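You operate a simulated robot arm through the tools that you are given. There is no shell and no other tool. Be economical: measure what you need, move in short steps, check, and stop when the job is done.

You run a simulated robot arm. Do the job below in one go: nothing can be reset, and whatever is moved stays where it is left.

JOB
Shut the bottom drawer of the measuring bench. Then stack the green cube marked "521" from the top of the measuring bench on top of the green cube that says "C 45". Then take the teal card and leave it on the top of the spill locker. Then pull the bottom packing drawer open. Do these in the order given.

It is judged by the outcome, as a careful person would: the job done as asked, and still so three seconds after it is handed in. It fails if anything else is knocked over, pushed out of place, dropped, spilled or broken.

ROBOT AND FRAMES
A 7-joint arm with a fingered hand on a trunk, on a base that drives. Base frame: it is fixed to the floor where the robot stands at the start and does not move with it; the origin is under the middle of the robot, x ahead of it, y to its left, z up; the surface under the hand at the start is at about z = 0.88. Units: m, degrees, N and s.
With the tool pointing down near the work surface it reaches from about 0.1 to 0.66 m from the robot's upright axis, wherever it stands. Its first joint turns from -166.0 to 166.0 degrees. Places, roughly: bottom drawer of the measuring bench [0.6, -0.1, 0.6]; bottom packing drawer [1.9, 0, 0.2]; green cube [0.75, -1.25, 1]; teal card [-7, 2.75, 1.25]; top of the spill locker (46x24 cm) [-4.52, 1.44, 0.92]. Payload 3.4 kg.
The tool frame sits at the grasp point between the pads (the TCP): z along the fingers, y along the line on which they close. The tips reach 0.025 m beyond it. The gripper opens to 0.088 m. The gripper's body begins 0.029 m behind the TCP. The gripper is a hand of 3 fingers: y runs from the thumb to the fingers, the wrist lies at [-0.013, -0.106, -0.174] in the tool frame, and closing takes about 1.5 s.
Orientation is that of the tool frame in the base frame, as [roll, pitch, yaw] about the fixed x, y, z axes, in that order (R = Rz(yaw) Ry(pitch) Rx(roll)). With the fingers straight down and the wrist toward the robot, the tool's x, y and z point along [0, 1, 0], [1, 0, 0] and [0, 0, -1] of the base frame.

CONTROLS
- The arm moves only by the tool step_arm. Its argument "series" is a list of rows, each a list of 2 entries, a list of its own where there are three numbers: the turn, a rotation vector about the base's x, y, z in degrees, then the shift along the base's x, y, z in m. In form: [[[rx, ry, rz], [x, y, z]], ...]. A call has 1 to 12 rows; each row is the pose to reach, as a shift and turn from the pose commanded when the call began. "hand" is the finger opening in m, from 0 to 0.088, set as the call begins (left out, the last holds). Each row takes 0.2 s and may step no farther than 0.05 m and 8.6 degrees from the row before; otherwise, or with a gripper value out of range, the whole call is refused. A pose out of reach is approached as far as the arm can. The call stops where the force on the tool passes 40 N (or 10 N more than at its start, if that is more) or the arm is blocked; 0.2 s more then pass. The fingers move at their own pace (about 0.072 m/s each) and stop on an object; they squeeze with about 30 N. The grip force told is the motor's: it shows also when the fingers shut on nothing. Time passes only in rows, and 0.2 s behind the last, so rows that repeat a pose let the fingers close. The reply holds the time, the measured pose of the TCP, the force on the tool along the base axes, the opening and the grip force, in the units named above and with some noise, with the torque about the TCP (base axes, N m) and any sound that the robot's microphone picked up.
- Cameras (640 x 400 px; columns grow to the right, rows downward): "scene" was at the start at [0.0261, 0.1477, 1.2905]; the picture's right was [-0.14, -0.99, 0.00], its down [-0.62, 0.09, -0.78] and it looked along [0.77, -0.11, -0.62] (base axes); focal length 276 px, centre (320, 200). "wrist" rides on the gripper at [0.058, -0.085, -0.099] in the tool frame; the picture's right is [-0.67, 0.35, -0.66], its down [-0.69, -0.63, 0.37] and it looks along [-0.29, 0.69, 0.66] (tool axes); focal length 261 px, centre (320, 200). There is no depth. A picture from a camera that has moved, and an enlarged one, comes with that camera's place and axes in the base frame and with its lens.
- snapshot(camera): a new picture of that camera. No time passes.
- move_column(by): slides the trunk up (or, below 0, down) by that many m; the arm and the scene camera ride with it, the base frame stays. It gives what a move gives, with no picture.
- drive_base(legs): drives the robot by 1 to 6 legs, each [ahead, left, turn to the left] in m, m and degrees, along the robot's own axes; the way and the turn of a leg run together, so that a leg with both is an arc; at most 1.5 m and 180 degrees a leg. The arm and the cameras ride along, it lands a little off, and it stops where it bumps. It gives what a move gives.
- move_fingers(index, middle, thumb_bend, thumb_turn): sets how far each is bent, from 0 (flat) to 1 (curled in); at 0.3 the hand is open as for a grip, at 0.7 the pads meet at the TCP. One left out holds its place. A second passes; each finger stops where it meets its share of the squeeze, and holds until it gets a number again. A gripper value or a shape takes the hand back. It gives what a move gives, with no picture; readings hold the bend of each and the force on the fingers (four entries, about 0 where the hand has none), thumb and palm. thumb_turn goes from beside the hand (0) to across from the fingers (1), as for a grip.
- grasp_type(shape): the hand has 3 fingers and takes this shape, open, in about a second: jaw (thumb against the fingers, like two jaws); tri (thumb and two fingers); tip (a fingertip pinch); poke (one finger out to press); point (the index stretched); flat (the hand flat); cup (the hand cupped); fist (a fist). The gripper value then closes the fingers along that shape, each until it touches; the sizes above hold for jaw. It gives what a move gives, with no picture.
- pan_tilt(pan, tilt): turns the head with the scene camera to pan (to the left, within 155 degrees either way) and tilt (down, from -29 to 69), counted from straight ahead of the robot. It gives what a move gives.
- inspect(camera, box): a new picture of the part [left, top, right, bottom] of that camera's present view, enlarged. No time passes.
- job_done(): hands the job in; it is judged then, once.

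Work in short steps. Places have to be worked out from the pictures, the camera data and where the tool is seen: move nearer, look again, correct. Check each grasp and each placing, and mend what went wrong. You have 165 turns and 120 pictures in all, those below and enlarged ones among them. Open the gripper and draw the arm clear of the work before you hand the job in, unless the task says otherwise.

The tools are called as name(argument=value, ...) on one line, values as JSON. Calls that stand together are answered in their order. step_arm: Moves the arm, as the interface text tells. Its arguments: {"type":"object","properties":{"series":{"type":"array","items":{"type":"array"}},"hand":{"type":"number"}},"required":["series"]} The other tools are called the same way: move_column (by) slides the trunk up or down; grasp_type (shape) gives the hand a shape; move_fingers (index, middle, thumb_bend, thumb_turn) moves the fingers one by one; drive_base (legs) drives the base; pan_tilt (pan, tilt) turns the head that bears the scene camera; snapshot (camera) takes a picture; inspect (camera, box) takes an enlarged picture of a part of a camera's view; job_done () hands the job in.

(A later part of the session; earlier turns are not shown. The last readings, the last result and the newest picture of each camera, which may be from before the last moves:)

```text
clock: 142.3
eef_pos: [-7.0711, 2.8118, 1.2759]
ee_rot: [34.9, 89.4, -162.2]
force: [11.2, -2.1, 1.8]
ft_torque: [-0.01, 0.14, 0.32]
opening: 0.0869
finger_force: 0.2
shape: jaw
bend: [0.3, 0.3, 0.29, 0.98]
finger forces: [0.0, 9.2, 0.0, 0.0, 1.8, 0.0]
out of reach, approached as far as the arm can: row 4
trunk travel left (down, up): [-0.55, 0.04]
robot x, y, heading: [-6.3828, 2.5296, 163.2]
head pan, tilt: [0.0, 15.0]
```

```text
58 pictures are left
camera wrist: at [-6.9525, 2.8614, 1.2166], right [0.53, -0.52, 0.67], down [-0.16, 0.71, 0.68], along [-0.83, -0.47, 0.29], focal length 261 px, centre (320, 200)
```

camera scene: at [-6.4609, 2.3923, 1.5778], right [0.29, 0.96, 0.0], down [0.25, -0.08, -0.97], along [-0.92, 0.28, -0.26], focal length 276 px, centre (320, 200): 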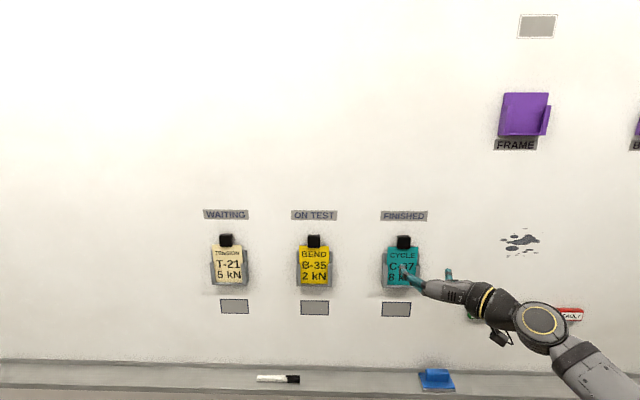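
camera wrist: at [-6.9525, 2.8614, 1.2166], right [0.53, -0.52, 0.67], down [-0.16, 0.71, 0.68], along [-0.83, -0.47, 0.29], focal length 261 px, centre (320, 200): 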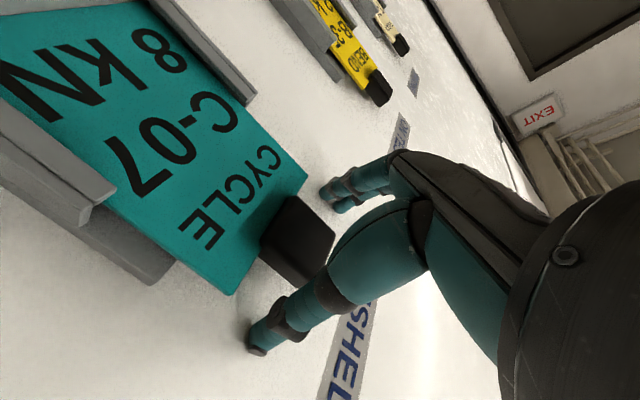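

The fingertips touch the wall lightly at 11 N, with the tab between them. I'll back off 4 mm and close on it.

step_arm(series=[[[0, 0, 0], [0.004, -0.001, 0]], [[0, 0, 0], [0.004, -0.001, 0]]])

step_arm(series=[[[0, 0, 0], [0, 0, 0]], [[0, 0, 0], [0, 0, 0]], [[0, 0, 0], [0, 0, 0]], [[0, 0, 0], [0, 0, 0]], [[0, 0, 0], [0, 0, 0]], [[0, 0, 0], [0, 0, 0]], [[0, 0, 0], [0, 0, 0]], [[0, 0, 0], [0, 0, 0]]], hand=0.0)

snapshot(camera="wrist")

```text
clock: 142.9
eef_pos: [-7.0706, 2.8098, 1.2742]
ee_rot: [54.1, 89.5, -143.1]
force: [-0.3, -0.2, 0.9]
ft_torque: [-0.03, 0.02, 0.05]
opening: 0.0877
finger_force: 0.0
shape: jaw
bend: [0.3, 0.3, 0.3, 0.98]
finger forces: [0.1, 0.0, 0.0, 0.0, 0.0, 0.1]
trunk travel left (down, up): [-0.55, 0.04]
robot x, y, heading: [-6.3867, 2.5339, 163.1]
head pan, tilt: [0.0, 15.0]
```

```text
clock: 144.8
eef_pos: [-7.0684, 2.8107, 1.2745]
ee_rot: [48.0, 89.5, -149.2]
force: [6.2, -2.2, 1.2]
ft_torque: [-0.1, 0.04, -0.04]
opening: 0.0305
finger_force: 29.6
shape: jaw
bend: [0.7, 0.73, 0.58, 0.99]
finger forces: [22.0, 6.0, 0.0, 0.0, 37.2, 0.0]
trunk travel left (down, up): [-0.55, 0.04]
robot x, y, heading: [-6.3851, 2.5308, 163.2]
head pan, tilt: [0.0, 15.0]
```

```text
57 pictures are left
camera wrist: at [-6.9496, 2.8604, 1.2158], right [0.53, -0.52, 0.67], down [-0.16, 0.71, 0.68], along [-0.83, -0.47, 0.29], focal length 261 px, centre (320, 200)
```

wrist: 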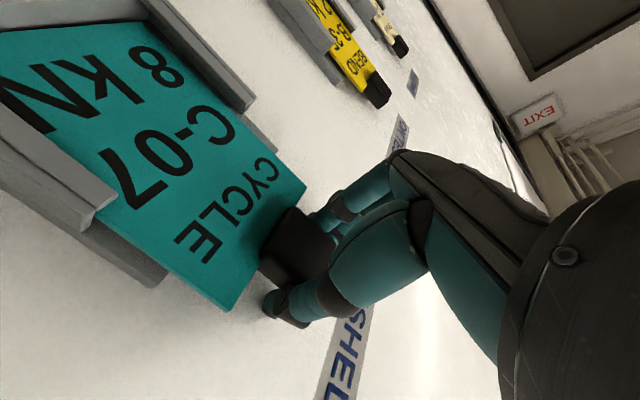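

The tab is gripped at an opening of 0.03. I'll lift straight up in small steps and watch the card leave the pocket.

step_arm(series=[[[0, 0, 0], [0, 0, 0.015]], [[0, 0, 0], [0, 0, 0.03]], [[0, 0, 0], [0, 0, 0.045]], [[0, 0, 0], [0, 0, 0.06]]])

snapshot(camera="wrist")

inspect(camera="scene", box=[340, 180, 480, 300])

```text
clock: 145.8
eef_pos: [-7.0605, 2.794, 1.3183]
ee_rot: [63.5, 89.6, -133.7]
force: [-0.7, -1.6, 0.2]
ft_torque: [-0.08, 0.04, 0.26]
opening: 0.0269
finger_force: 30.2
shape: jaw
bend: [0.7, 0.73, 0.61, 1.0]
finger forces: [25.8, 3.0, 0.0, 0.0, 28.8, 0.0]
out of reach, approached as far as the arm can: row 1, 2, 3, 4
trunk travel left (down, up): [-0.55, 0.04]
robot x, y, heading: [-6.3829, 2.531, 163.0]
head pan, tilt: [0.0, 15.0]
```

```text
56 pictures are left
camera wrist: at [-6.9408, 2.8449, 1.2601], right [0.53, -0.52, 0.67], down [-0.16, 0.71, 0.68], along [-0.83, -0.47, 0.29], focal length 261 px, centre (320, 200)
```

wrist: 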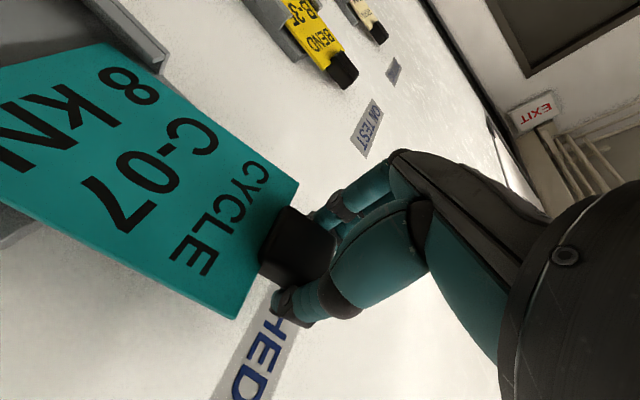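

```text
3.33 times, centred on (410, 240) of scene
camera zoom: at [-6.4614, 2.3924, 1.5778], right [0.29, 0.96, 0.0], down [0.25, -0.08, -0.97], along [-0.92, 0.28, -0.26], focal length 918 px, centre (20, 67)
```

zoom: 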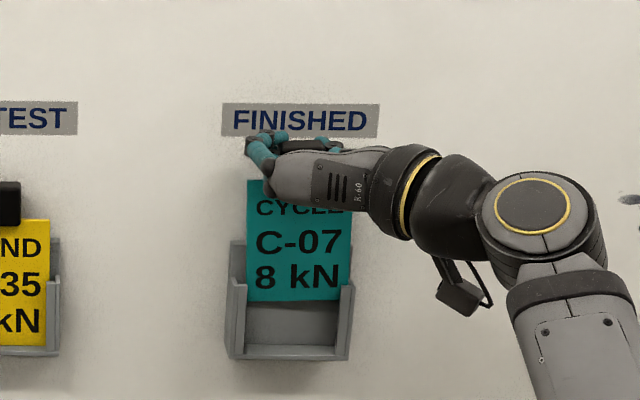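

The card has risen 0.044 m and the arm is at its reach limit. I'll raise the trunk the remaining 0.038 m to clear the pocket.

move_column(by=0.038)

inspect(camera="scene", box=[340, 180, 480, 300])

```text
clock: 146.6
eef_pos: [-7.0601, 2.7948, 1.3568]
ee_rot: [52.3, 89.6, -144.8]
force: [0.2, 0.9, -0.4]
ft_torque: [-0.03, -0.03, 0.01]
opening: 0.0248
finger_force: 29.8
shape: jaw
bend: [0.7, 0.73, 0.63, 1.0]
finger forces: [26.1, 3.4, 0.0, 0.0, 25.7, 0.0]
trunk travel left (down, up): [-0.588, 0.002]
robot x, y, heading: [-6.3833, 2.5328, 163.0]
head pan, tilt: [0.0, 15.0]
```

```text
3.33 times, centred on (410, 240) of scene
camera zoom: at [-6.4611, 2.3923, 1.6159], right [0.29, 0.96, 0.0], down [0.25, -0.08, -0.97], along [-0.92, 0.28, -0.26], focal length 918 px, centre (20, 67)
```

zoom: 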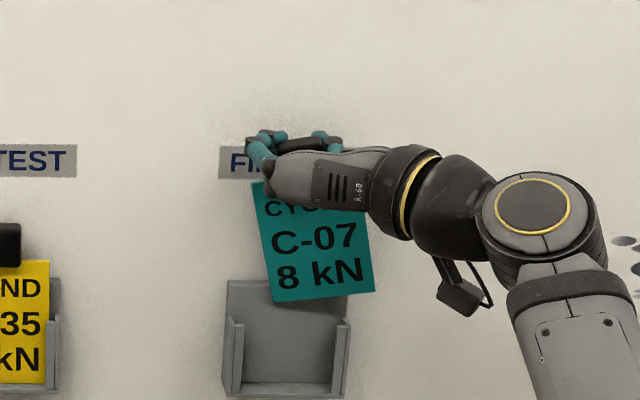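

The card is clear of the pocket but tilts a little in the grip. I'll drive straight back and look at the hold.

drive_base(legs=[[-0.25, 0, 0]])

snapshot(camera="wrist")

snapshot(camera="scene")

```text
clock: 148.4
eef_pos: [-6.8214, 2.723, 1.3578]
ee_rot: [69.9, 89.7, -127.4]
force: [0.4, -0.8, 0.5]
ft_torque: [0.01, -0.02, -0.02]
opening: 0.0247
finger_force: 30.1
shape: jaw
bend: [0.7, 0.73, 0.63, 1.0]
finger forces: [26.3, 3.2, 0.0, 0.0, 25.6, 0.0]
trunk travel left (down, up): [-0.588, 0.002]
robot x, y, heading: [-6.1467, 2.463, 162.9]
head pan, tilt: [0.0, 15.0]
```

```text
53 pictures are left
camera wrist: at [-6.7015, 2.7737, 1.2985], right [0.53, -0.52, 0.67], down [-0.16, 0.71, 0.68], along [-0.84, -0.46, 0.29], focal length 261 px, centre (320, 200)
```

wrist: 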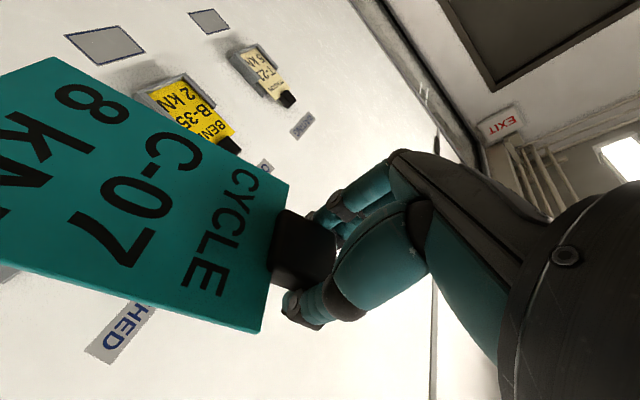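

```text
52 pictures are left
camera scene: at [-6.2228, 2.3199, 1.6158], right [0.29, 0.96, 0.0], down [0.25, -0.08, -0.97], along [-0.92, 0.28, -0.26], focal length 276 px, centre (320, 200)
```

scene: 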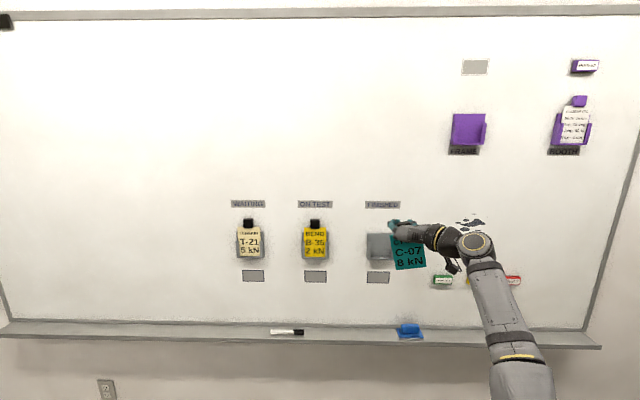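

The card is free and the grip is steady at 26 N. I'll pull the arm in, then back away toward the spill locker and turn to face it.

step_arm(series=[[[0, 0, 0], [0.03, -0.009, 0]], [[0, 0, 0], [0.06, -0.018, 0]], [[0, 0, 0], [0.09, -0.027, 0]], [[0, 0, 0], [0.12, -0.036, 0]]])

drive_base(legs=[[-0.75, 0.64, 0], [-0.74, 0.64, 0], [0, 0, -91]])

pan_tilt(pan=-20, tilt=35)

snapshot(camera="scene")

```text
clock: 149.4
eef_pos: [-6.7011, 2.6878, 1.357]
ee_rot: [72.6, 89.4, -124.9]
force: [0.1, 0.2, -0.4]
ft_torque: [-0.03, 0.01, 0.02]
opening: 0.0242
finger_force: 30.1
shape: jaw
bend: [0.7, 0.73, 0.64, 1.0]
finger forces: [25.9, 2.9, 0.1, 0.0, 25.1, 0.0]
trunk travel left (down, up): [-0.588, 0.002]
robot x, y, heading: [-6.1485, 2.4595, 163.0]
head pan, tilt: [0.0, 15.0]
```

```text
clock: 163.0
eef_pos: [-4.876, 1.3575, 1.3574]
ee_rot: [66.9, 89.6, 138.1]
force: [-0.2, -0.6, -0.6]
ft_torque: [-0.01, -0.01, -0.02]
opening: 0.0239
finger_force: 30.2
shape: jaw
bend: [0.7, 0.73, 0.64, 1.0]
finger forces: [25.6, 2.5, 0.0, 0.1, 24.8, 0.0]
trunk travel left (down, up): [-0.588, 0.002]
robot x, y, heading: [-5.1163, 0.8067, 71.6]
head pan, tilt: [0.0, 15.0]
```

```text
clock: 163.8
eef_pos: [-4.8761, 1.3567, 1.3564]
ee_rot: [58.0, 89.5, 129.3]
force: [0.3, 0.0, -1.1]
ft_torque: [0.02, -0.01, -0.02]
opening: 0.0237
finger_force: 30.2
shape: jaw
bend: [0.7, 0.73, 0.64, 1.0]
finger forces: [25.6, 2.6, 0.1, 0.0, 24.7, 0.0]
trunk travel left (down, up): [-0.588, 0.002]
robot x, y, heading: [-5.1167, 0.8079, 71.5]
head pan, tilt: [-20.0, 35.0]
```

```text
51 pictures are left
camera scene: at [-5.2296, 0.8715, 1.5839], right [0.79, -0.62, 0.0], down [-0.35, -0.45, -0.82], along [0.51, 0.64, -0.57], focal length 276 px, centre (320, 200)
```

scene: 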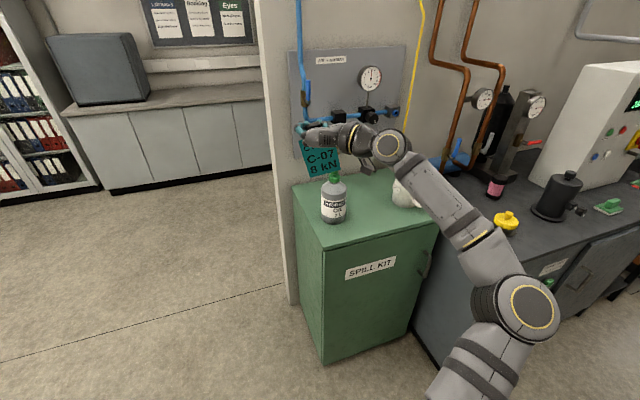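

The locker top is visible: bottle on the left, mug on the right, free space between and in front. I'll zoom in for layout.

inspect(camera="scene", box=[280, 110, 460, 260])

snapshot(camera="wrist")

```text
2.67 times, centred on (370, 185) of scene
camera zoom: at [-5.2296, 0.8715, 1.5839], right [0.79, -0.62, 0.0], down [-0.35, -0.45, -0.82], along [0.51, 0.64, -0.57], focal length 735 px, centre (187, 240)
```

zoom: 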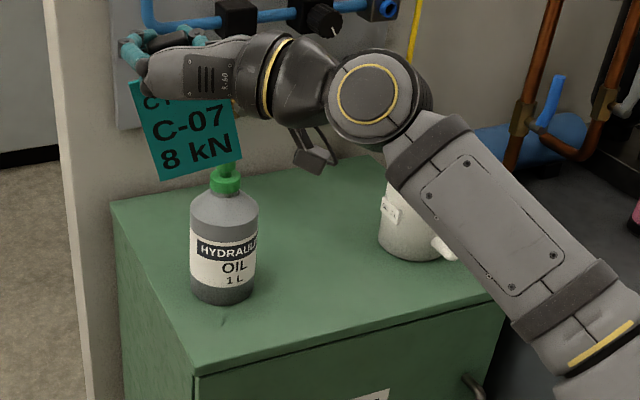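

```text
49 pictures are left
camera wrist: at [-4.8285, 1.2352, 1.2974], right [-0.54, -0.51, 0.67], down [0.72, 0.14, 0.68], along [-0.44, 0.85, 0.29], focal length 261 px, centre (320, 200)
```

wrist: 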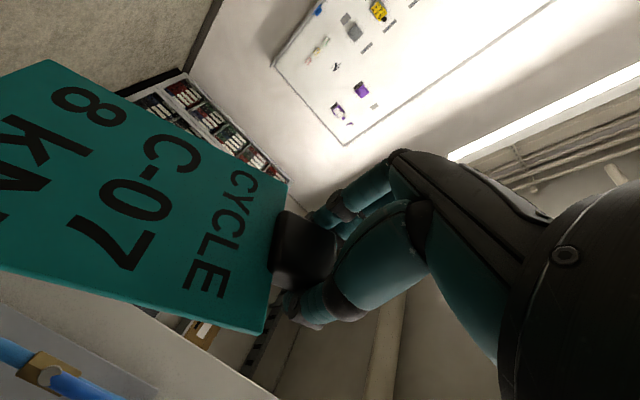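

The gap between bottle and mug is about 0.24 m wide. The tab target is about (-4.496, 1.50), with the card lying toward the robot. I'll move the base into position with the card well above the bottle.

drive_base(legs=[[0.0, -0.3, 0], [0.27, 0, 0]])

pan_tilt(pan=0, tilt=45)

snapshot(camera="scene")

```text
clock: 167.4
eef_pos: [-4.4999, 1.5185, 1.3557]
ee_rot: [73.6, 89.6, 145.1]
force: [0.6, 0.2, -0.9]
ft_torque: [0.03, -0.01, 0.03]
opening: 0.0236
finger_force: 30.5
shape: jaw
bend: [0.7, 0.73, 0.64, 1.0]
finger forces: [25.6, 2.6, 0.1, 0.0, 24.7, 0.0]
trunk travel left (down, up): [-0.588, 0.002]
robot x, y, heading: [-4.7397, 0.9659, 71.6]
head pan, tilt: [-20.0, 35.0]
```

```text
clock: 168.2
eef_pos: [-4.5012, 1.5172, 1.3557]
ee_rot: [69.5, 89.5, 140.9]
force: [0.1, -0.6, 0.7]
ft_torque: [-0.01, 0.03, 0.0]
opening: 0.0237
finger_force: 30.4
shape: jaw
bend: [0.7, 0.73, 0.64, 1.0]
finger forces: [25.6, 2.6, 0.0, 0.0, 24.7, 0.0]
trunk travel left (down, up): [-0.588, 0.002]
robot x, y, heading: [-4.7412, 0.9706, 71.8]
head pan, tilt: [0.0, 45.0]
```

```text
48 pictures are left
camera scene: at [-4.8819, 1.039, 1.569], right [0.95, -0.31, 0.0], down [-0.22, -0.67, -0.71], along [0.22, 0.67, -0.71], focal length 276 px, centre (320, 200)
```

scene: 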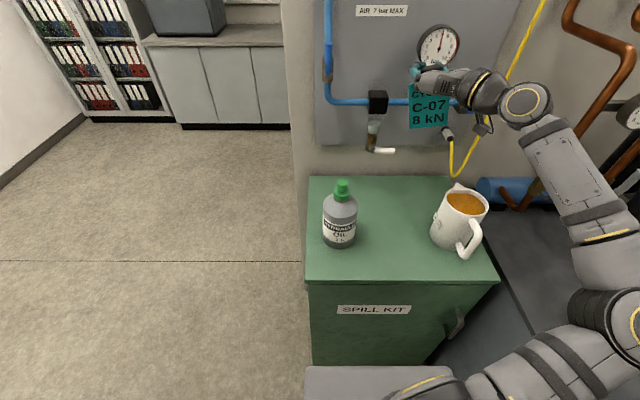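

The TCP sits right above the gap between bottle and mug. I'll pitch the hand down so the card swings level toward the robot, dropping 0.1 m as it goes.

step_arm(series=[[[-7.8, 2.55, 0], [0, 0, 0]], [[-15.5, 5.1, 0], [0, 0, 0]], [[-23.3, 7.7, 0], [0, 0, -0.01]], [[-31.1, 10.2, 0], [0, 0, -0.02]], [[-38.9, 12.8, 0], [0, 0, -0.03]], [[-46.6, 15.3, 0], [0, 0, -0.045]], [[-54.4, 17.9, 0], [0, 0, -0.06]], [[-62.2, 20.4, 0], [0, 0, -0.075]], [[-70, 23, 0], [0, 0, -0.09]], [[-77.7, 25.5, 0], [0, 0, -0.1]], [[-85.5, 28.1, 0], [0, 0, -0.1]]])

snapshot(camera="scene")

snapshot(camera="wrist")

```text
clock: 170.6
eef_pos: [-4.5507, 1.4705, 1.2112]
ee_rot: [-179.6, 1.7, -108.7]
force: [0.1, -1.1, 0.0]
ft_torque: [0.0, -0.01, -0.02]
opening: 0.0231
finger_force: 29.9
shape: jaw
bend: [0.7, 0.73, 0.66, 1.0]
finger forces: [26.4, 2.3, 0.0, 0.1, 24.5, 0.1]
out of reach, approached as far as the arm can: row 7, 8, 9, 10, 11
trunk travel left (down, up): [-0.588, 0.002]
robot x, y, heading: [-4.7362, 0.967, 71.5]
head pan, tilt: [0.0, 45.0]
```

```text
47 pictures are left
camera scene: at [-4.8825, 1.0363, 1.5691], right [0.95, -0.31, 0.0], down [-0.22, -0.67, -0.71], along [0.22, 0.67, -0.71], focal length 276 px, centre (320, 200)
```

scene: 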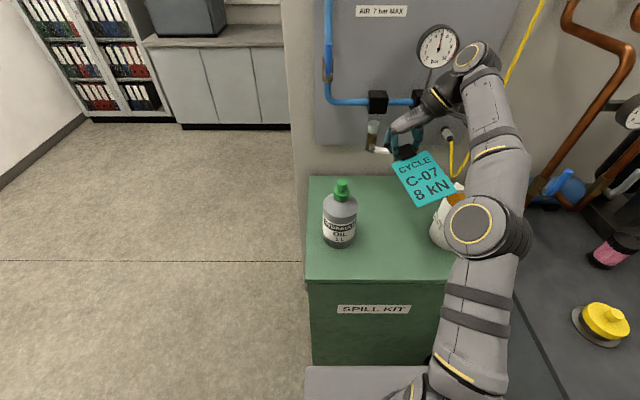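

```text
46 pictures are left
camera wrist: at [-4.4905, 1.3848, 1.3093], right [-0.13, 0.73, 0.67], down [0.82, 0.46, -0.34], along [-0.56, 0.51, -0.66], focal length 261 px, centre (320, 200)
```

wrist: 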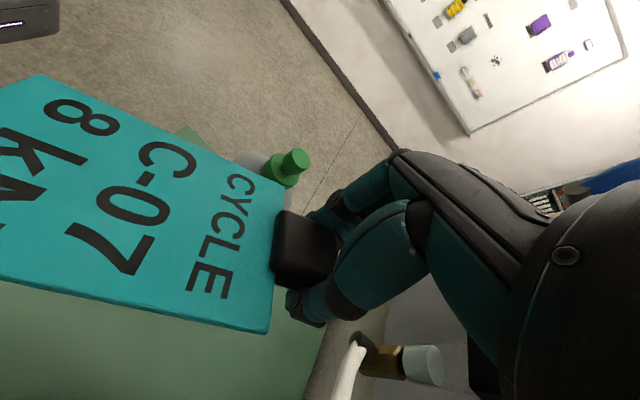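

The card is level and face up, over the gap. I'll lower 0.14 m with the arm, keeping the trunk high, and check clearance to the mug and bottle.

step_arm(series=[[[0, 0, 0], [0, 0, -0.04]], [[0, 0, 0], [0, 0, -0.08]], [[0, 0, 0], [0, 0, -0.12]], [[0, 0, 0], [0, 0, -0.14]]])

snapshot(camera="scene")

snapshot(camera="wrist")

```text
clock: 171.6
eef_pos: [-4.551, 1.4749, 1.0674]
ee_rot: [-179.6, 0.3, -108.6]
force: [0.7, -0.4, -0.5]
ft_torque: [0.0, -0.01, -0.03]
opening: 0.023
finger_force: 29.7
shape: jaw
bend: [0.7, 0.73, 0.66, 1.0]
finger forces: [26.2, 2.3, 0.1, 0.0, 24.4, 0.1]
trunk travel left (down, up): [-0.588, 0.002]
robot x, y, heading: [-4.7392, 0.9664, 71.6]
head pan, tilt: [0.0, 45.0]
```

```text
45 pictures are left
camera scene: at [-4.8818, 1.039, 1.569], right [0.95, -0.31, 0.0], down [-0.22, -0.67, -0.71], along [0.22, 0.67, -0.71], focal length 276 px, centre (320, 200)
```

scene: 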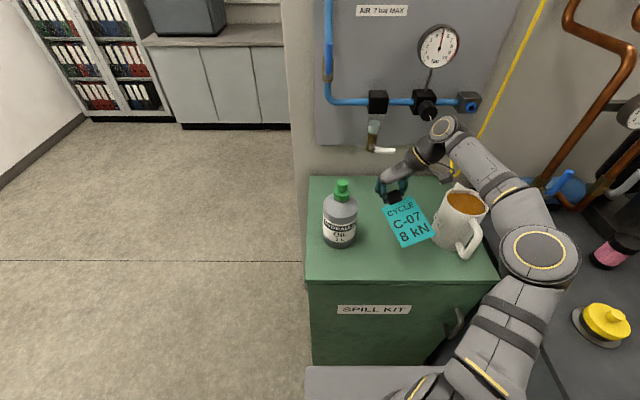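

```text
44 pictures are left
camera wrist: at [-4.4888, 1.3912, 1.167], right [-0.12, 0.74, 0.66], down [0.82, 0.45, -0.36], along [-0.56, 0.49, -0.66], focal length 261 px, centre (320, 200)
```

wrist: 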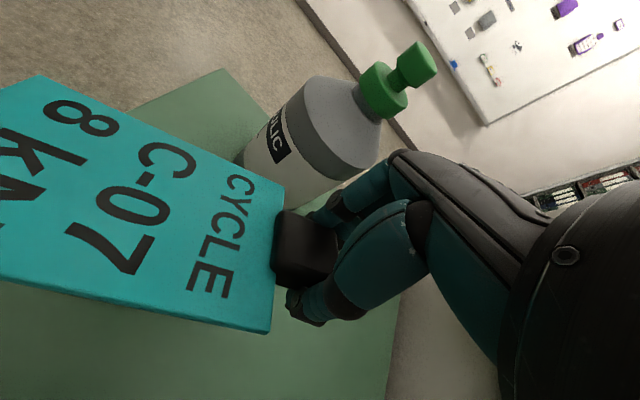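

Clearances look fine: forearm about 0.15 m above the mug, card about 0.07 m from the mug. I'll lower another 0.08 m in small steps and check.

step_arm(series=[[[0, 0, 0], [0, 0, -0.02]], [[0, 0, 0], [0, 0, -0.04]], [[0, 0, 0], [0, 0, -0.06]], [[0, 0, 0], [0, 0, -0.08]]])

inspect(camera="scene", box=[300, 100, 560, 290])

snapshot(camera="wrist")

```text
clock: 172.6
eef_pos: [-4.5499, 1.4748, 0.9898]
ee_rot: [-179.6, 0.2, -108.6]
force: [-0.8, 0.3, 0.0]
ft_torque: [0.02, -0.01, 0.0]
opening: 0.0231
finger_force: 30.4
shape: jaw
bend: [0.7, 0.73, 0.66, 1.0]
finger forces: [26.2, 2.3, 0.1, 0.0, 24.4, 0.0]
trunk travel left (down, up): [-0.588, 0.002]
robot x, y, heading: [-4.7398, 0.9665, 71.7]
head pan, tilt: [0.0, 45.0]
```

```text
2.11 times, centred on (430, 195) of scene
camera zoom: at [-4.8819, 1.0391, 1.569], right [0.95, -0.31, 0.0], down [-0.22, -0.67, -0.71], along [0.22, 0.67, -0.71], focal length 580 px, centre (88, 210)
```

zoom: 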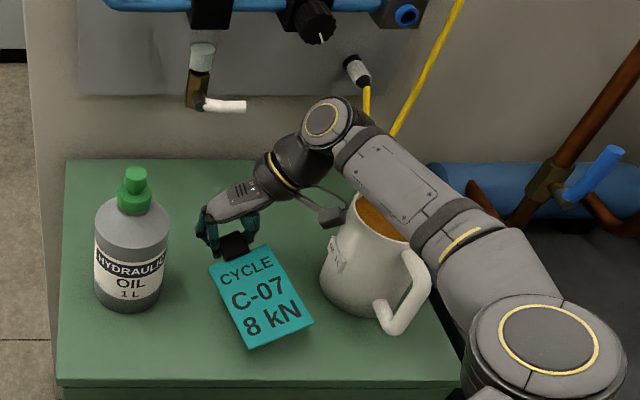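

```text
42 pictures are left
camera wrist: at [-4.4885, 1.3913, 1.0894], right [-0.12, 0.75, 0.66], down [0.82, 0.45, -0.36], along [-0.56, 0.49, -0.66], focal length 261 px, centre (320, 200)
```

wrist: 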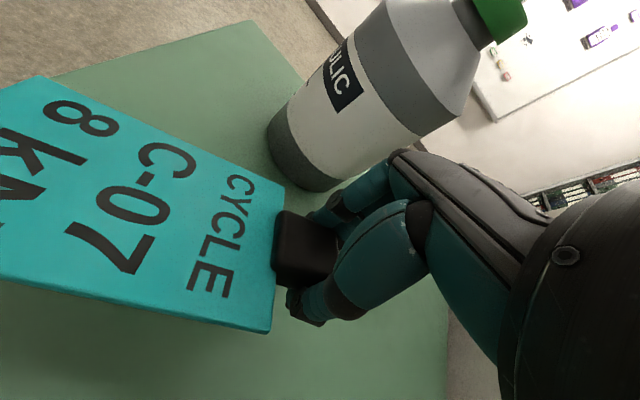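

The card is about 0.04 m above the locker with clear space all round. I'll lower in 5–10 mm steps until it touches.

step_arm(series=[[[0, 0, 0], [0, 0, -0.01]], [[0, 0, 0], [0, 0, -0.018]], [[0, 0, 0], [0, 0, -0.024]], [[0, 0, 0], [0, 0, -0.03]]])

snapshot(camera="wrist")

inspect(camera="scene", box=[300, 100, 560, 290])

```text
clock: 173.6
eef_pos: [-4.5505, 1.4733, 0.9609]
ee_rot: [-179.6, 0.2, -108.6]
force: [0.6, -0.2, 0.5]
ft_torque: [0.04, -0.03, -0.03]
opening: 0.0235
finger_force: 30.0
shape: jaw
bend: [0.7, 0.73, 0.66, 1.0]
finger forces: [26.3, 2.4, 0.1, 0.0, 24.6, 0.0]
trunk travel left (down, up): [-0.588, 0.002]
robot x, y, heading: [-4.7417, 0.9668, 71.9]
head pan, tilt: [0.0, 45.0]
```

```text
41 pictures are left
camera wrist: at [-4.4894, 1.3911, 1.0598], right [-0.12, 0.75, 0.66], down [0.82, 0.45, -0.36], along [-0.56, 0.49, -0.67], focal length 261 px, centre (320, 200)
```

wrist: 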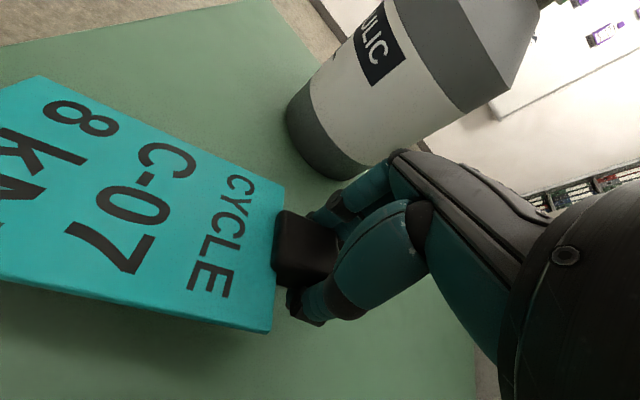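

```text
2.11 times, centred on (430, 195) of scene
camera zoom: at [-4.8819, 1.0391, 1.569], right [0.95, -0.31, 0.0], down [-0.22, -0.67, -0.71], along [0.22, 0.67, -0.71], focal length 580 px, centre (88, 210)
```

zoom: 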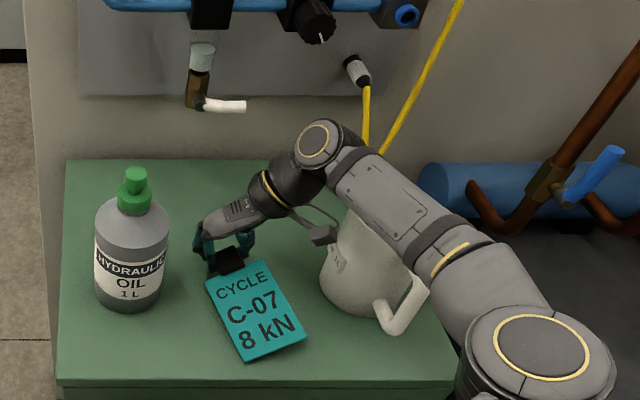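

There's still a few cm between forearm and mug rim, and the card is about 1–2 cm above the surface. I'll lower in 4 mm steps.

step_arm(series=[[[0, 0, 0], [0, 0, -0.004]], [[0, 0, 0], [0, 0, -0.008]], [[0, 0, 0], [0, 0, -0.011]]])

snapshot(camera="wrist")

```text
clock: 174.4
eef_pos: [-4.5509, 1.474, 0.9496]
ee_rot: [-179.6, 0.2, -108.5]
force: [0.5, 0.5, 0.2]
ft_torque: [-0.06, 0.0, 0.0]
opening: 0.023
finger_force: 29.6
shape: jaw
bend: [0.7, 0.73, 0.66, 1.0]
finger forces: [26.2, 2.1, 0.0, 0.1, 24.5, 0.0]
trunk travel left (down, up): [-0.588, 0.002]
robot x, y, heading: [-4.7384, 0.9702, 71.5]
head pan, tilt: [0.0, 45.0]
```

```text
39 pictures are left
camera wrist: at [-4.4899, 1.3907, 1.049], right [-0.12, 0.75, 0.66], down [0.82, 0.45, -0.36], along [-0.56, 0.49, -0.66], focal length 261 px, centre (320, 200)
```

wrist: 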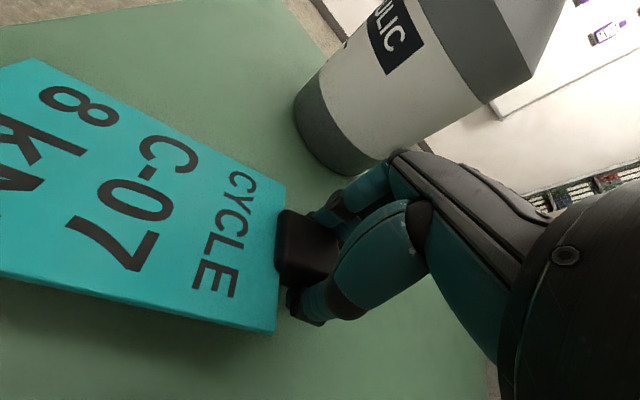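

The card's front end is starting to touch, since its text moved a little in view. I'll go a few mm further.

step_arm(series=[[[0, 0, 0], [0, 0, -0.003]], [[0, 0, 0], [0, 0, -0.006]], [[0, 0, 0], [0, 0, -0.009]]])

snapshot(camera="wrist")

```text
clock: 175.4
eef_pos: [-4.5527, 1.4746, 0.9459]
ee_rot: [180.0, 0.6, -108.7]
force: [-1.0, -1.7, 17.0]
ft_torque: [-0.17, 0.15, -0.02]
opening: 0.0232
finger_force: 29.7
shape: jaw
bend: [0.7, 0.73, 0.66, 1.0]
finger forces: [47.1, 2.0, 0.0, 0.0, 27.4, 0.1]
trunk travel left (down, up): [-0.588, 0.002]
robot x, y, heading: [-4.7385, 0.9657, 71.7]
head pan, tilt: [0.0, 45.0]
stopped in row 3: the force on the tool passed its limit at 42 N (the readings are from after the stop); the commanded pose is now the measured one
```

```text
38 pictures are left
camera wrist: at [-4.491, 1.3903, 1.044], right [-0.12, 0.74, 0.66], down [0.82, 0.45, -0.36], along [-0.56, 0.5, -0.66], focal length 261 px, centre (320, 200)
```

wrist: 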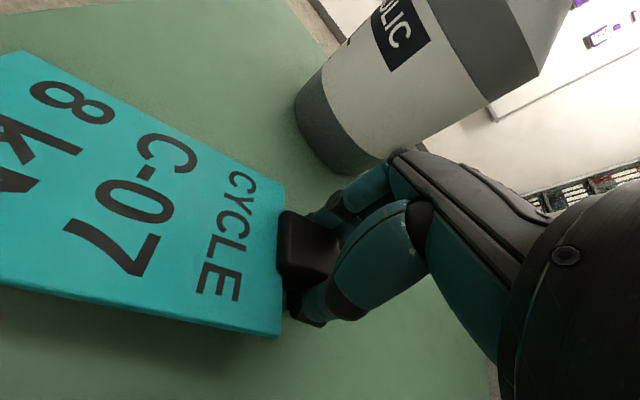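

There's contact with the locker top. I'll ease up 2 mm and release to a partial opening.

step_arm(series=[[[0, 0, 0], [0, 0, 0.002]], [[0, 0, 0], [0, 0, 0.003]]])

step_arm(series=[[[0, 0, 0], [0, 0, 0]], [[0, 0, 0], [0, 0, 0]], [[0, 0, 0], [0, 0, 0]], [[0, 0, 0], [0, 0, 0]], [[0, 0, 0], [0, 0, 0]]], hand=0.06)

snapshot(camera="wrist")

```text
clock: 176.0
eef_pos: [-4.5529, 1.4752, 0.9454]
ee_rot: [-180.0, 0.4, -108.6]
force: [-1.0, -1.0, 6.1]
ft_torque: [-0.09, 0.03, 0.0]
opening: 0.0231
finger_force: 30.1
shape: jaw
bend: [0.7, 0.73, 0.66, 1.0]
finger forces: [33.2, 1.9, 0.0, 0.1, 26.0, 0.0]
trunk travel left (down, up): [-0.588, 0.002]
robot x, y, heading: [-4.7372, 0.9661, 71.6]
head pan, tilt: [0.0, 45.0]
```

```text
clock: 177.2
eef_pos: [-4.5514, 1.4758, 0.9465]
ee_rot: [-179.9, 0.5, -108.6]
force: [0.3, 0.0, -0.7]
ft_torque: [-0.04, -0.03, 0.01]
opening: 0.0595
finger_force: 0.2
shape: jaw
bend: [0.28, 0.38, 0.6, 1.0]
finger forces: [0.1, 0.0, 0.0, 0.0, 0.0, 0.1]
trunk travel left (down, up): [-0.588, 0.002]
robot x, y, heading: [-4.7402, 0.9671, 71.6]
head pan, tilt: [0.0, 45.0]
```

```text
37 pictures are left
camera wrist: at [-4.4908, 1.3923, 1.0447], right [-0.12, 0.74, 0.66], down [0.82, 0.45, -0.36], along [-0.56, 0.5, -0.66], focal length 261 px, centre (320, 200)
```

wrist: 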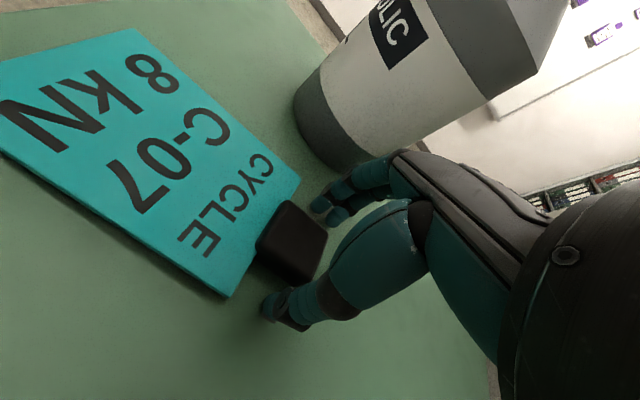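

The card lies flat and released. I'll raise straight up.

step_arm(series=[[[0, 0, 0], [0, 0, 0.02]], [[0, 0, 0], [0, 0, 0.05]], [[0, 0, 0], [0, 0, 0.09]], [[0, 0, 0], [0, 0, 0.13]], [[0, 0, 0], [0, 0, 0.17]], [[0, 0, 0], [0, 0, 0.21]], [[0, 0, 0], [0, 0, 0.24]]])

drive_base(legs=[[-0.4, 0, 0]])

snapshot(camera="scene")

```text
clock: 178.8
eef_pos: [-4.5525, 1.4753, 1.1879]
ee_rot: [-179.9, 0.5, -108.6]
force: [0.4, 0.2, 0.3]
ft_torque: [-0.01, 0.02, -0.05]
opening: 0.0599
finger_force: 0.1
shape: jaw
bend: [0.28, 0.38, 0.6, 1.0]
finger forces: [0.0, 0.0, 0.0, 0.0, 0.1, 0.1]
trunk travel left (down, up): [-0.588, 0.002]
robot x, y, heading: [-4.7393, 0.9668, 71.7]
head pan, tilt: [0.0, 45.0]
```

```text
clock: 181.3
eef_pos: [-4.6775, 1.0956, 1.1879]
ee_rot: [-179.9, 0.4, -108.5]
force: [0.3, -0.4, -1.0]
ft_torque: [0.05, 0.01, 0.0]
opening: 0.0599
finger_force: 0.0
shape: jaw
bend: [0.28, 0.38, 0.6, 1.0]
finger forces: [0.1, 0.0, 0.0, 0.1, 0.0, 0.1]
trunk travel left (down, up): [-0.588, 0.002]
robot x, y, heading: [-4.8641, 0.5859, 71.8]
head pan, tilt: [0.0, 45.0]
```

```text
36 pictures are left
camera scene: at [-5.0076, 0.6569, 1.569], right [0.95, -0.31, 0.0], down [-0.22, -0.67, -0.71], along [0.22, 0.67, -0.71], focal length 276 px, centre (320, 200)
```

scene: 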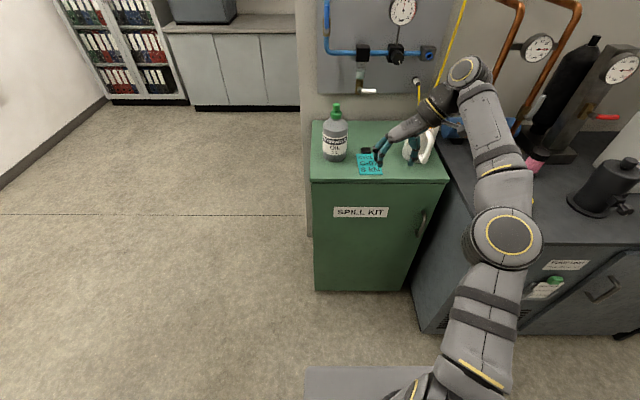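

The card rests flat on the locker with the bottle and mug untouched. The last target is the bottom packing drawer near (1.9, 0, 0.2), beyond the measuring bench. I'll return through the corridor.

drive_base(legs=[[-0.3, 0, 0], [0, 0, -71.8]])

drive_base(legs=[[0.91, -0.25, 0], [0.85, -0.22, 0], [0.86, -0.22, 0], [0.94, -0.37, 0], [0.94, -0.64, 0], [0.94, -0.64, 0]])

pan_tilt(pan=20, tilt=25)

snapshot(camera="scene")

```text
clock: 186.4
eef_pos: [-4.4147, 0.2818, 1.1867]
ee_rot: [180.0, 0.5, 179.7]
force: [0.3, -0.6, 0.8]
ft_torque: [-0.04, -0.03, 0.0]
opening: 0.0597
finger_force: 0.1
shape: jaw
bend: [0.28, 0.38, 0.6, 1.0]
finger forces: [0.1, 0.0, 0.0, 0.0, 0.0, 0.0]
trunk travel left (down, up): [-0.588, 0.002]
robot x, y, heading: [-4.9558, 0.3008, -0.1]
head pan, tilt: [0.0, 45.0]
```

```text
clock: 215.5
eef_pos: [0.984, -2.1051, 1.1869]
ee_rot: [-180.0, 0.5, 178.7]
force: [0.2, -0.7, 0.2]
ft_torque: [0.01, -0.04, 0.01]
opening: 0.0596
finger_force: 0.1
shape: jaw
bend: [0.28, 0.38, 0.6, 1.0]
finger forces: [0.0, 0.0, 0.0, 0.0, 0.0, 0.0]
trunk travel left (down, up): [-0.588, 0.002]
robot x, y, heading: [0.4422, -2.0787, -1.0]
head pan, tilt: [0.0, 45.0]
```

```text
clock: 216.3
eef_pos: [0.9849, -2.1047, 1.1865]
ee_rot: [-179.9, 0.5, 178.7]
force: [0.2, -0.5, -0.4]
ft_torque: [-0.02, -0.01, 0.02]
opening: 0.0598
finger_force: 0.0
shape: jaw
bend: [0.28, 0.38, 0.6, 1.0]
finger forces: [0.0, 0.0, 0.0, 0.0, 0.0, 0.0]
trunk travel left (down, up): [-0.588, 0.002]
robot x, y, heading: [0.4425, -2.0768, -1.0]
head pan, tilt: [20.0, 25.0]
```

```text
35 pictures are left
camera scene: at [0.473, -1.8858, 1.5995], right [0.33, -0.95, 0.0], down [-0.4, -0.14, -0.91], along [0.86, 0.3, -0.42], focal length 276 px, centre (320, 200)
```

scene: 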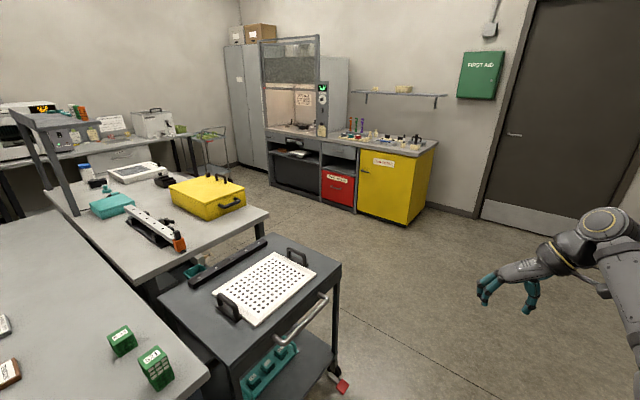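

The route is clear around the cart and up the east aisle, which is about 1.8 m wide. I'll drive there, turning north on the way.

drive_base(legs=[[1.45, -0.2, 0], [0, 0, 91], [0.75, -0.4, 0], [0.75, -0.4, 0]])

pan_tilt(pan=45, tilt=30)

snapshot(camera="scene")

```text
clock: 235.5
eef_pos: [2.7415, -0.3094, 1.1871]
ee_rot: [-179.9, 0.6, -91.5]
force: [0.6, 0.2, -0.5]
ft_torque: [0.01, 0.0, 0.02]
opening: 0.0595
finger_force: 0.2
shape: jaw
bend: [0.28, 0.38, 0.6, 1.0]
finger forces: [0.1, 0.0, 0.0, 0.0, 0.1, 0.1]
trunk travel left (down, up): [-0.588, 0.002]
robot x, y, heading: [2.7147, -0.8505, 88.9]
head pan, tilt: [20.0, 25.0]
```

```text
clock: 236.4
eef_pos: [2.7408, -0.3104, 1.1857]
ee_rot: [-179.9, 0.6, -91.5]
force: [0.3, -0.2, -0.4]
ft_torque: [0.01, -0.01, 0.01]
opening: 0.0594
finger_force: 0.0
shape: jaw
bend: [0.28, 0.38, 0.6, 1.0]
finger forces: [0.0, 0.0, 0.0, 0.1, 0.0, 0.0]
trunk travel left (down, up): [-0.588, 0.002]
robot x, y, heading: [2.7101, -0.8529, 88.8]
head pan, tilt: [45.0, 30.0]
```

```text
34 pictures are left
camera scene: at [2.4895, -0.8411, 1.5916], right [0.72, 0.69, 0.0], down [0.35, -0.36, -0.87], along [-0.6, 0.62, -0.5], focal length 276 px, centre (320, 200)
```

scene: 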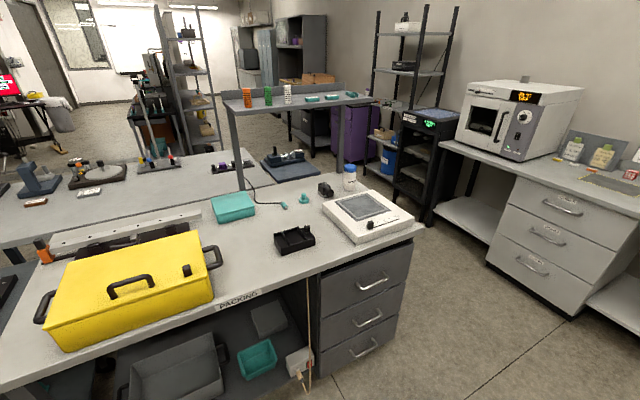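

The packing bench has three drawers. The bottom handle is at about (2.07, -0.06, 0.21), with spacing 0.23 m and faces toward heading 162.5°. I'll drive in front of it, turn to face it, and bring the hand back to the standard yaw.

drive_base(legs=[[0.575, -0.1, 0], [0, 0, 73.7]])

step_arm(series=[[[0, 0, -8.2], [0, 0, 0]], [[0, 0, -16.4], [0, 0, 0]], [[0, 0, -24.6], [0, 0, 0]], [[0, 0, -32.8], [0, 0, 0]], [[0, 0, -41], [0, 0, 0]], [[0, 0, -49.2], [0, 0, 0]], [[0, 0, -57.4], [0, 0, 0]], [[0, 0, -65.6], [0, 0, 0]], [[0, 0, -73.8], [0, 0, 0]], [[0, 0, -82], [0, 0, 0]], [[0, 0, -90], [0, 0, 0]]], hand=0.088)

pan_tilt(pan=0, tilt=50)

snapshot(camera="scene")

```text
clock: 242.9
eef_pos: [2.3098, -0.0929, 1.1867]
ee_rot: [-179.9, 0.6, -18.1]
force: [0.5, 1.1, 0.7]
ft_torque: [-0.02, 0.01, 0.01]
opening: 0.0598
finger_force: 0.0
shape: jaw
bend: [0.28, 0.38, 0.6, 1.0]
finger forces: [0.0, 0.0, 0.1, 0.1, 0.0, 0.0]
trunk travel left (down, up): [-0.588, 0.002]
robot x, y, heading: [2.8223, -0.2778, 162.2]
head pan, tilt: [45.0, 30.0]
```

```text
clock: 245.3
eef_pos: [2.3096, -0.0931, 1.1859]
ee_rot: [-179.9, 0.4, -108.2]
force: [-0.1, 0.1, -0.2]
ft_torque: [-0.03, -0.04, 0.01]
opening: 0.0877
finger_force: 0.0
shape: jaw
bend: [0.3, 0.3, 0.3, 0.98]
finger forces: [0.0, 0.0, 0.1, 0.1, 0.0, 0.0]
trunk travel left (down, up): [-0.588, 0.002]
robot x, y, heading: [2.8221, -0.278, 162.3]
head pan, tilt: [45.0, 30.0]
```

```text
clock: 246.4
eef_pos: [2.309, -0.0932, 1.1857]
ee_rot: [-179.9, 0.5, -108.0]
force: [-0.2, -0.1, -0.3]
ft_torque: [0.0, 0.03, 0.0]
opening: 0.0877
finger_force: 0.1
shape: jaw
bend: [0.3, 0.3, 0.3, 0.98]
finger forces: [0.0, 0.0, 0.1, 0.0, 0.0, 0.0]
trunk travel left (down, up): [-0.588, 0.002]
robot x, y, heading: [2.818, -0.2747, 162.3]
head pan, tilt: [0.0, 50.0]
```

```text
33 pictures are left
camera scene: at [2.7577, -0.42, 1.5621], right [0.3, 0.95, 0.0], down [0.73, -0.23, -0.64], along [-0.61, 0.19, -0.77], focal length 276 px, centre (320, 200)
```

scene: 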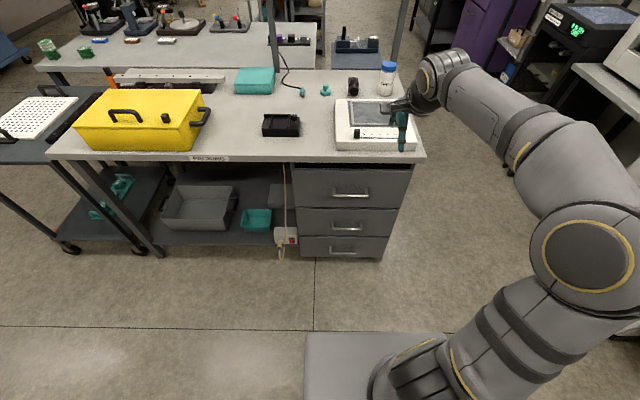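

The view is square to the drawers. The bottom handle is about 0.76 m ahead of the robot, 0.04 m left, at z of about 0.22–0.25. I'll lower the trunk fully and shift 0.055 m left.

drive_base(legs=[[0, 0.055, 0]])

move_column(by=-0.58)

snapshot(camera="scene")

snapshot(camera="wrist")

```text
clock: 247.4
eef_pos: [2.2925, -0.1465, 1.1863]
ee_rot: [-179.9, 0.6, -108.0]
force: [0.2, 0.2, 0.0]
ft_torque: [0.03, 0.03, 0.0]
opening: 0.0877
finger_force: 0.0
shape: jaw
bend: [0.3, 0.3, 0.3, 0.98]
finger forces: [0.1, 0.0, 0.1, 0.1, 0.0, 0.0]
trunk travel left (down, up): [-0.588, 0.002]
robot x, y, heading: [2.8035, -0.3297, 162.3]
head pan, tilt: [0.0, 50.0]
```

```text
refused: -0.58 is not a number from -0.4 to 0.4
```

```text
32 pictures are left
camera scene: at [2.7408, -0.4735, 1.5619], right [0.3, 0.95, 0.0], down [0.73, -0.23, -0.64], along [-0.61, 0.2, -0.77], focal length 276 px, centre (320, 200)
```

scene: 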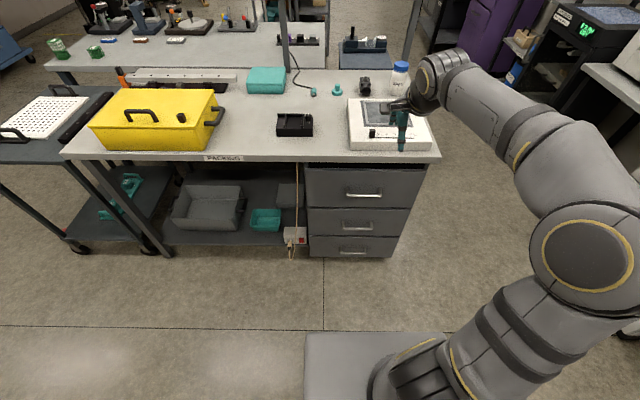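

```text
31 pictures are left
camera wrist: at [2.3549, -0.23, 1.2848], right [-0.13, 0.74, 0.66], down [0.81, 0.46, -0.36], along [-0.57, 0.49, -0.66], focal length 261 px, centre (320, 200)
```

wrist: 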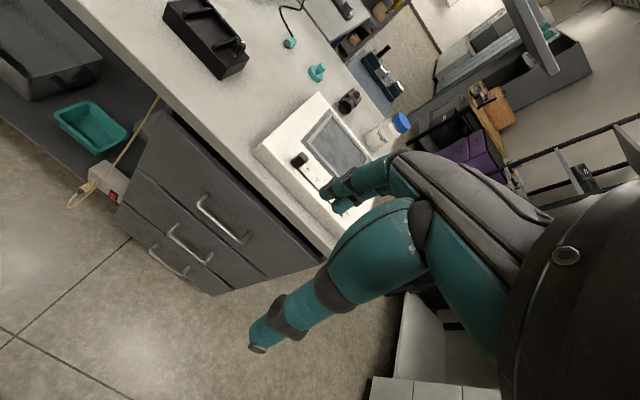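

Triangulation puts the bottom handle at (2.086, -0.078, 0.28), laterally in line with the hand. I'll lower the trunk in two moves.

move_column(by=-0.3)

move_column(by=-0.28)

step_arm(series=[[[0, 0, 0], [0, 0, -0.04]], [[0, 0, 0], [0, 0, -0.08]], [[0, 0, 0], [0, 0, -0.12]], [[0, 0, 0], [0, 0, -0.16]]])

snapshot(camera="scene")

snapshot(camera="wrist")

```text
clock: 250.4
eef_pos: [2.2935, -0.1454, 0.8856]
ee_rot: [-179.9, 0.5, -108.0]
force: [-0.3, 0.4, 0.2]
ft_torque: [0.02, -0.01, 0.01]
opening: 0.0875
finger_force: 0.0
shape: jaw
bend: [0.3, 0.3, 0.3, 0.98]
finger forces: [0.1, 0.0, 0.0, 0.1, 0.0, 0.0]
trunk travel left (down, up): [-0.288, 0.302]
robot x, y, heading: [2.8024, -0.3296, 162.4]
head pan, tilt: [0.0, 50.0]
```

```text
clock: 253.2
eef_pos: [2.2932, -0.1461, 0.607]
ee_rot: [-179.9, 0.5, -108.0]
force: [-0.3, 0.4, 0.5]
ft_torque: [-0.02, -0.01, 0.01]
opening: 0.0876
finger_force: 0.1
shape: jaw
bend: [0.3, 0.3, 0.3, 0.98]
finger forces: [0.0, 0.0, 0.0, 0.1, 0.1, 0.1]
trunk travel left (down, up): [-0.008, 0.582]
robot x, y, heading: [2.8024, -0.3244, 162.6]
head pan, tilt: [0.0, 50.0]
```

```text
clock: 254.2
eef_pos: [2.2941, -0.1472, 0.4457]
ee_rot: [-179.9, 0.5, -107.9]
force: [0.2, 0.1, 0.6]
ft_torque: [0.01, 0.02, 0.01]
opening: 0.0876
finger_force: 0.0
shape: jaw
bend: [0.3, 0.3, 0.3, 0.98]
finger forces: [0.0, 0.0, 0.1, 0.0, 0.0, 0.1]
trunk travel left (down, up): [-0.008, 0.582]
robot x, y, heading: [2.8021, -0.3263, 162.2]
head pan, tilt: [0.0, 50.0]
```

```text
30 pictures are left
camera scene: at [2.7412, -0.4723, 0.9821], right [0.3, 0.95, 0.0], down [0.73, -0.23, -0.64], along [-0.61, 0.19, -0.77], focal length 276 px, centre (320, 200)
```

scene: 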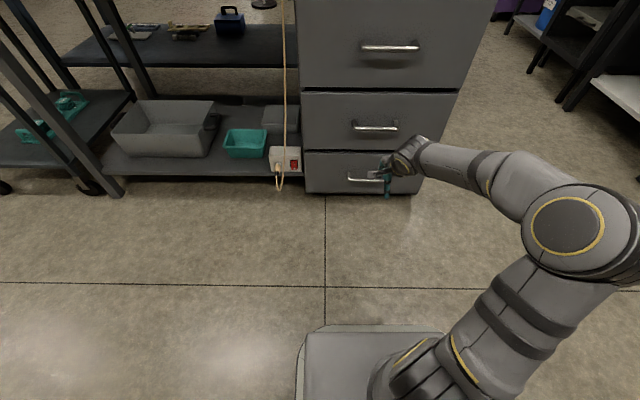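

```text
29 pictures are left
camera wrist: at [2.3558, -0.2303, 0.5434], right [-0.13, 0.74, 0.66], down [0.81, 0.46, -0.36], along [-0.57, 0.49, -0.66], focal length 261 px, centre (320, 200)
```

wrist: 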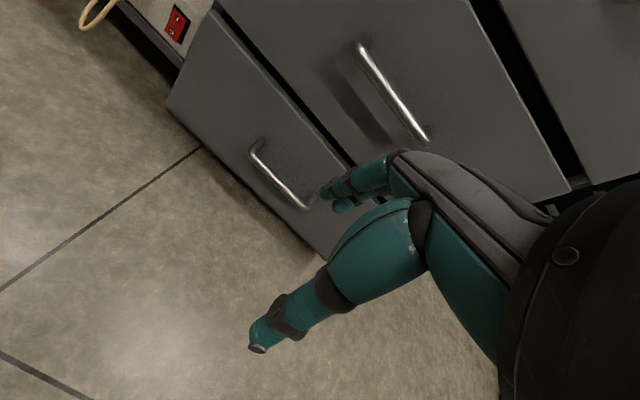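

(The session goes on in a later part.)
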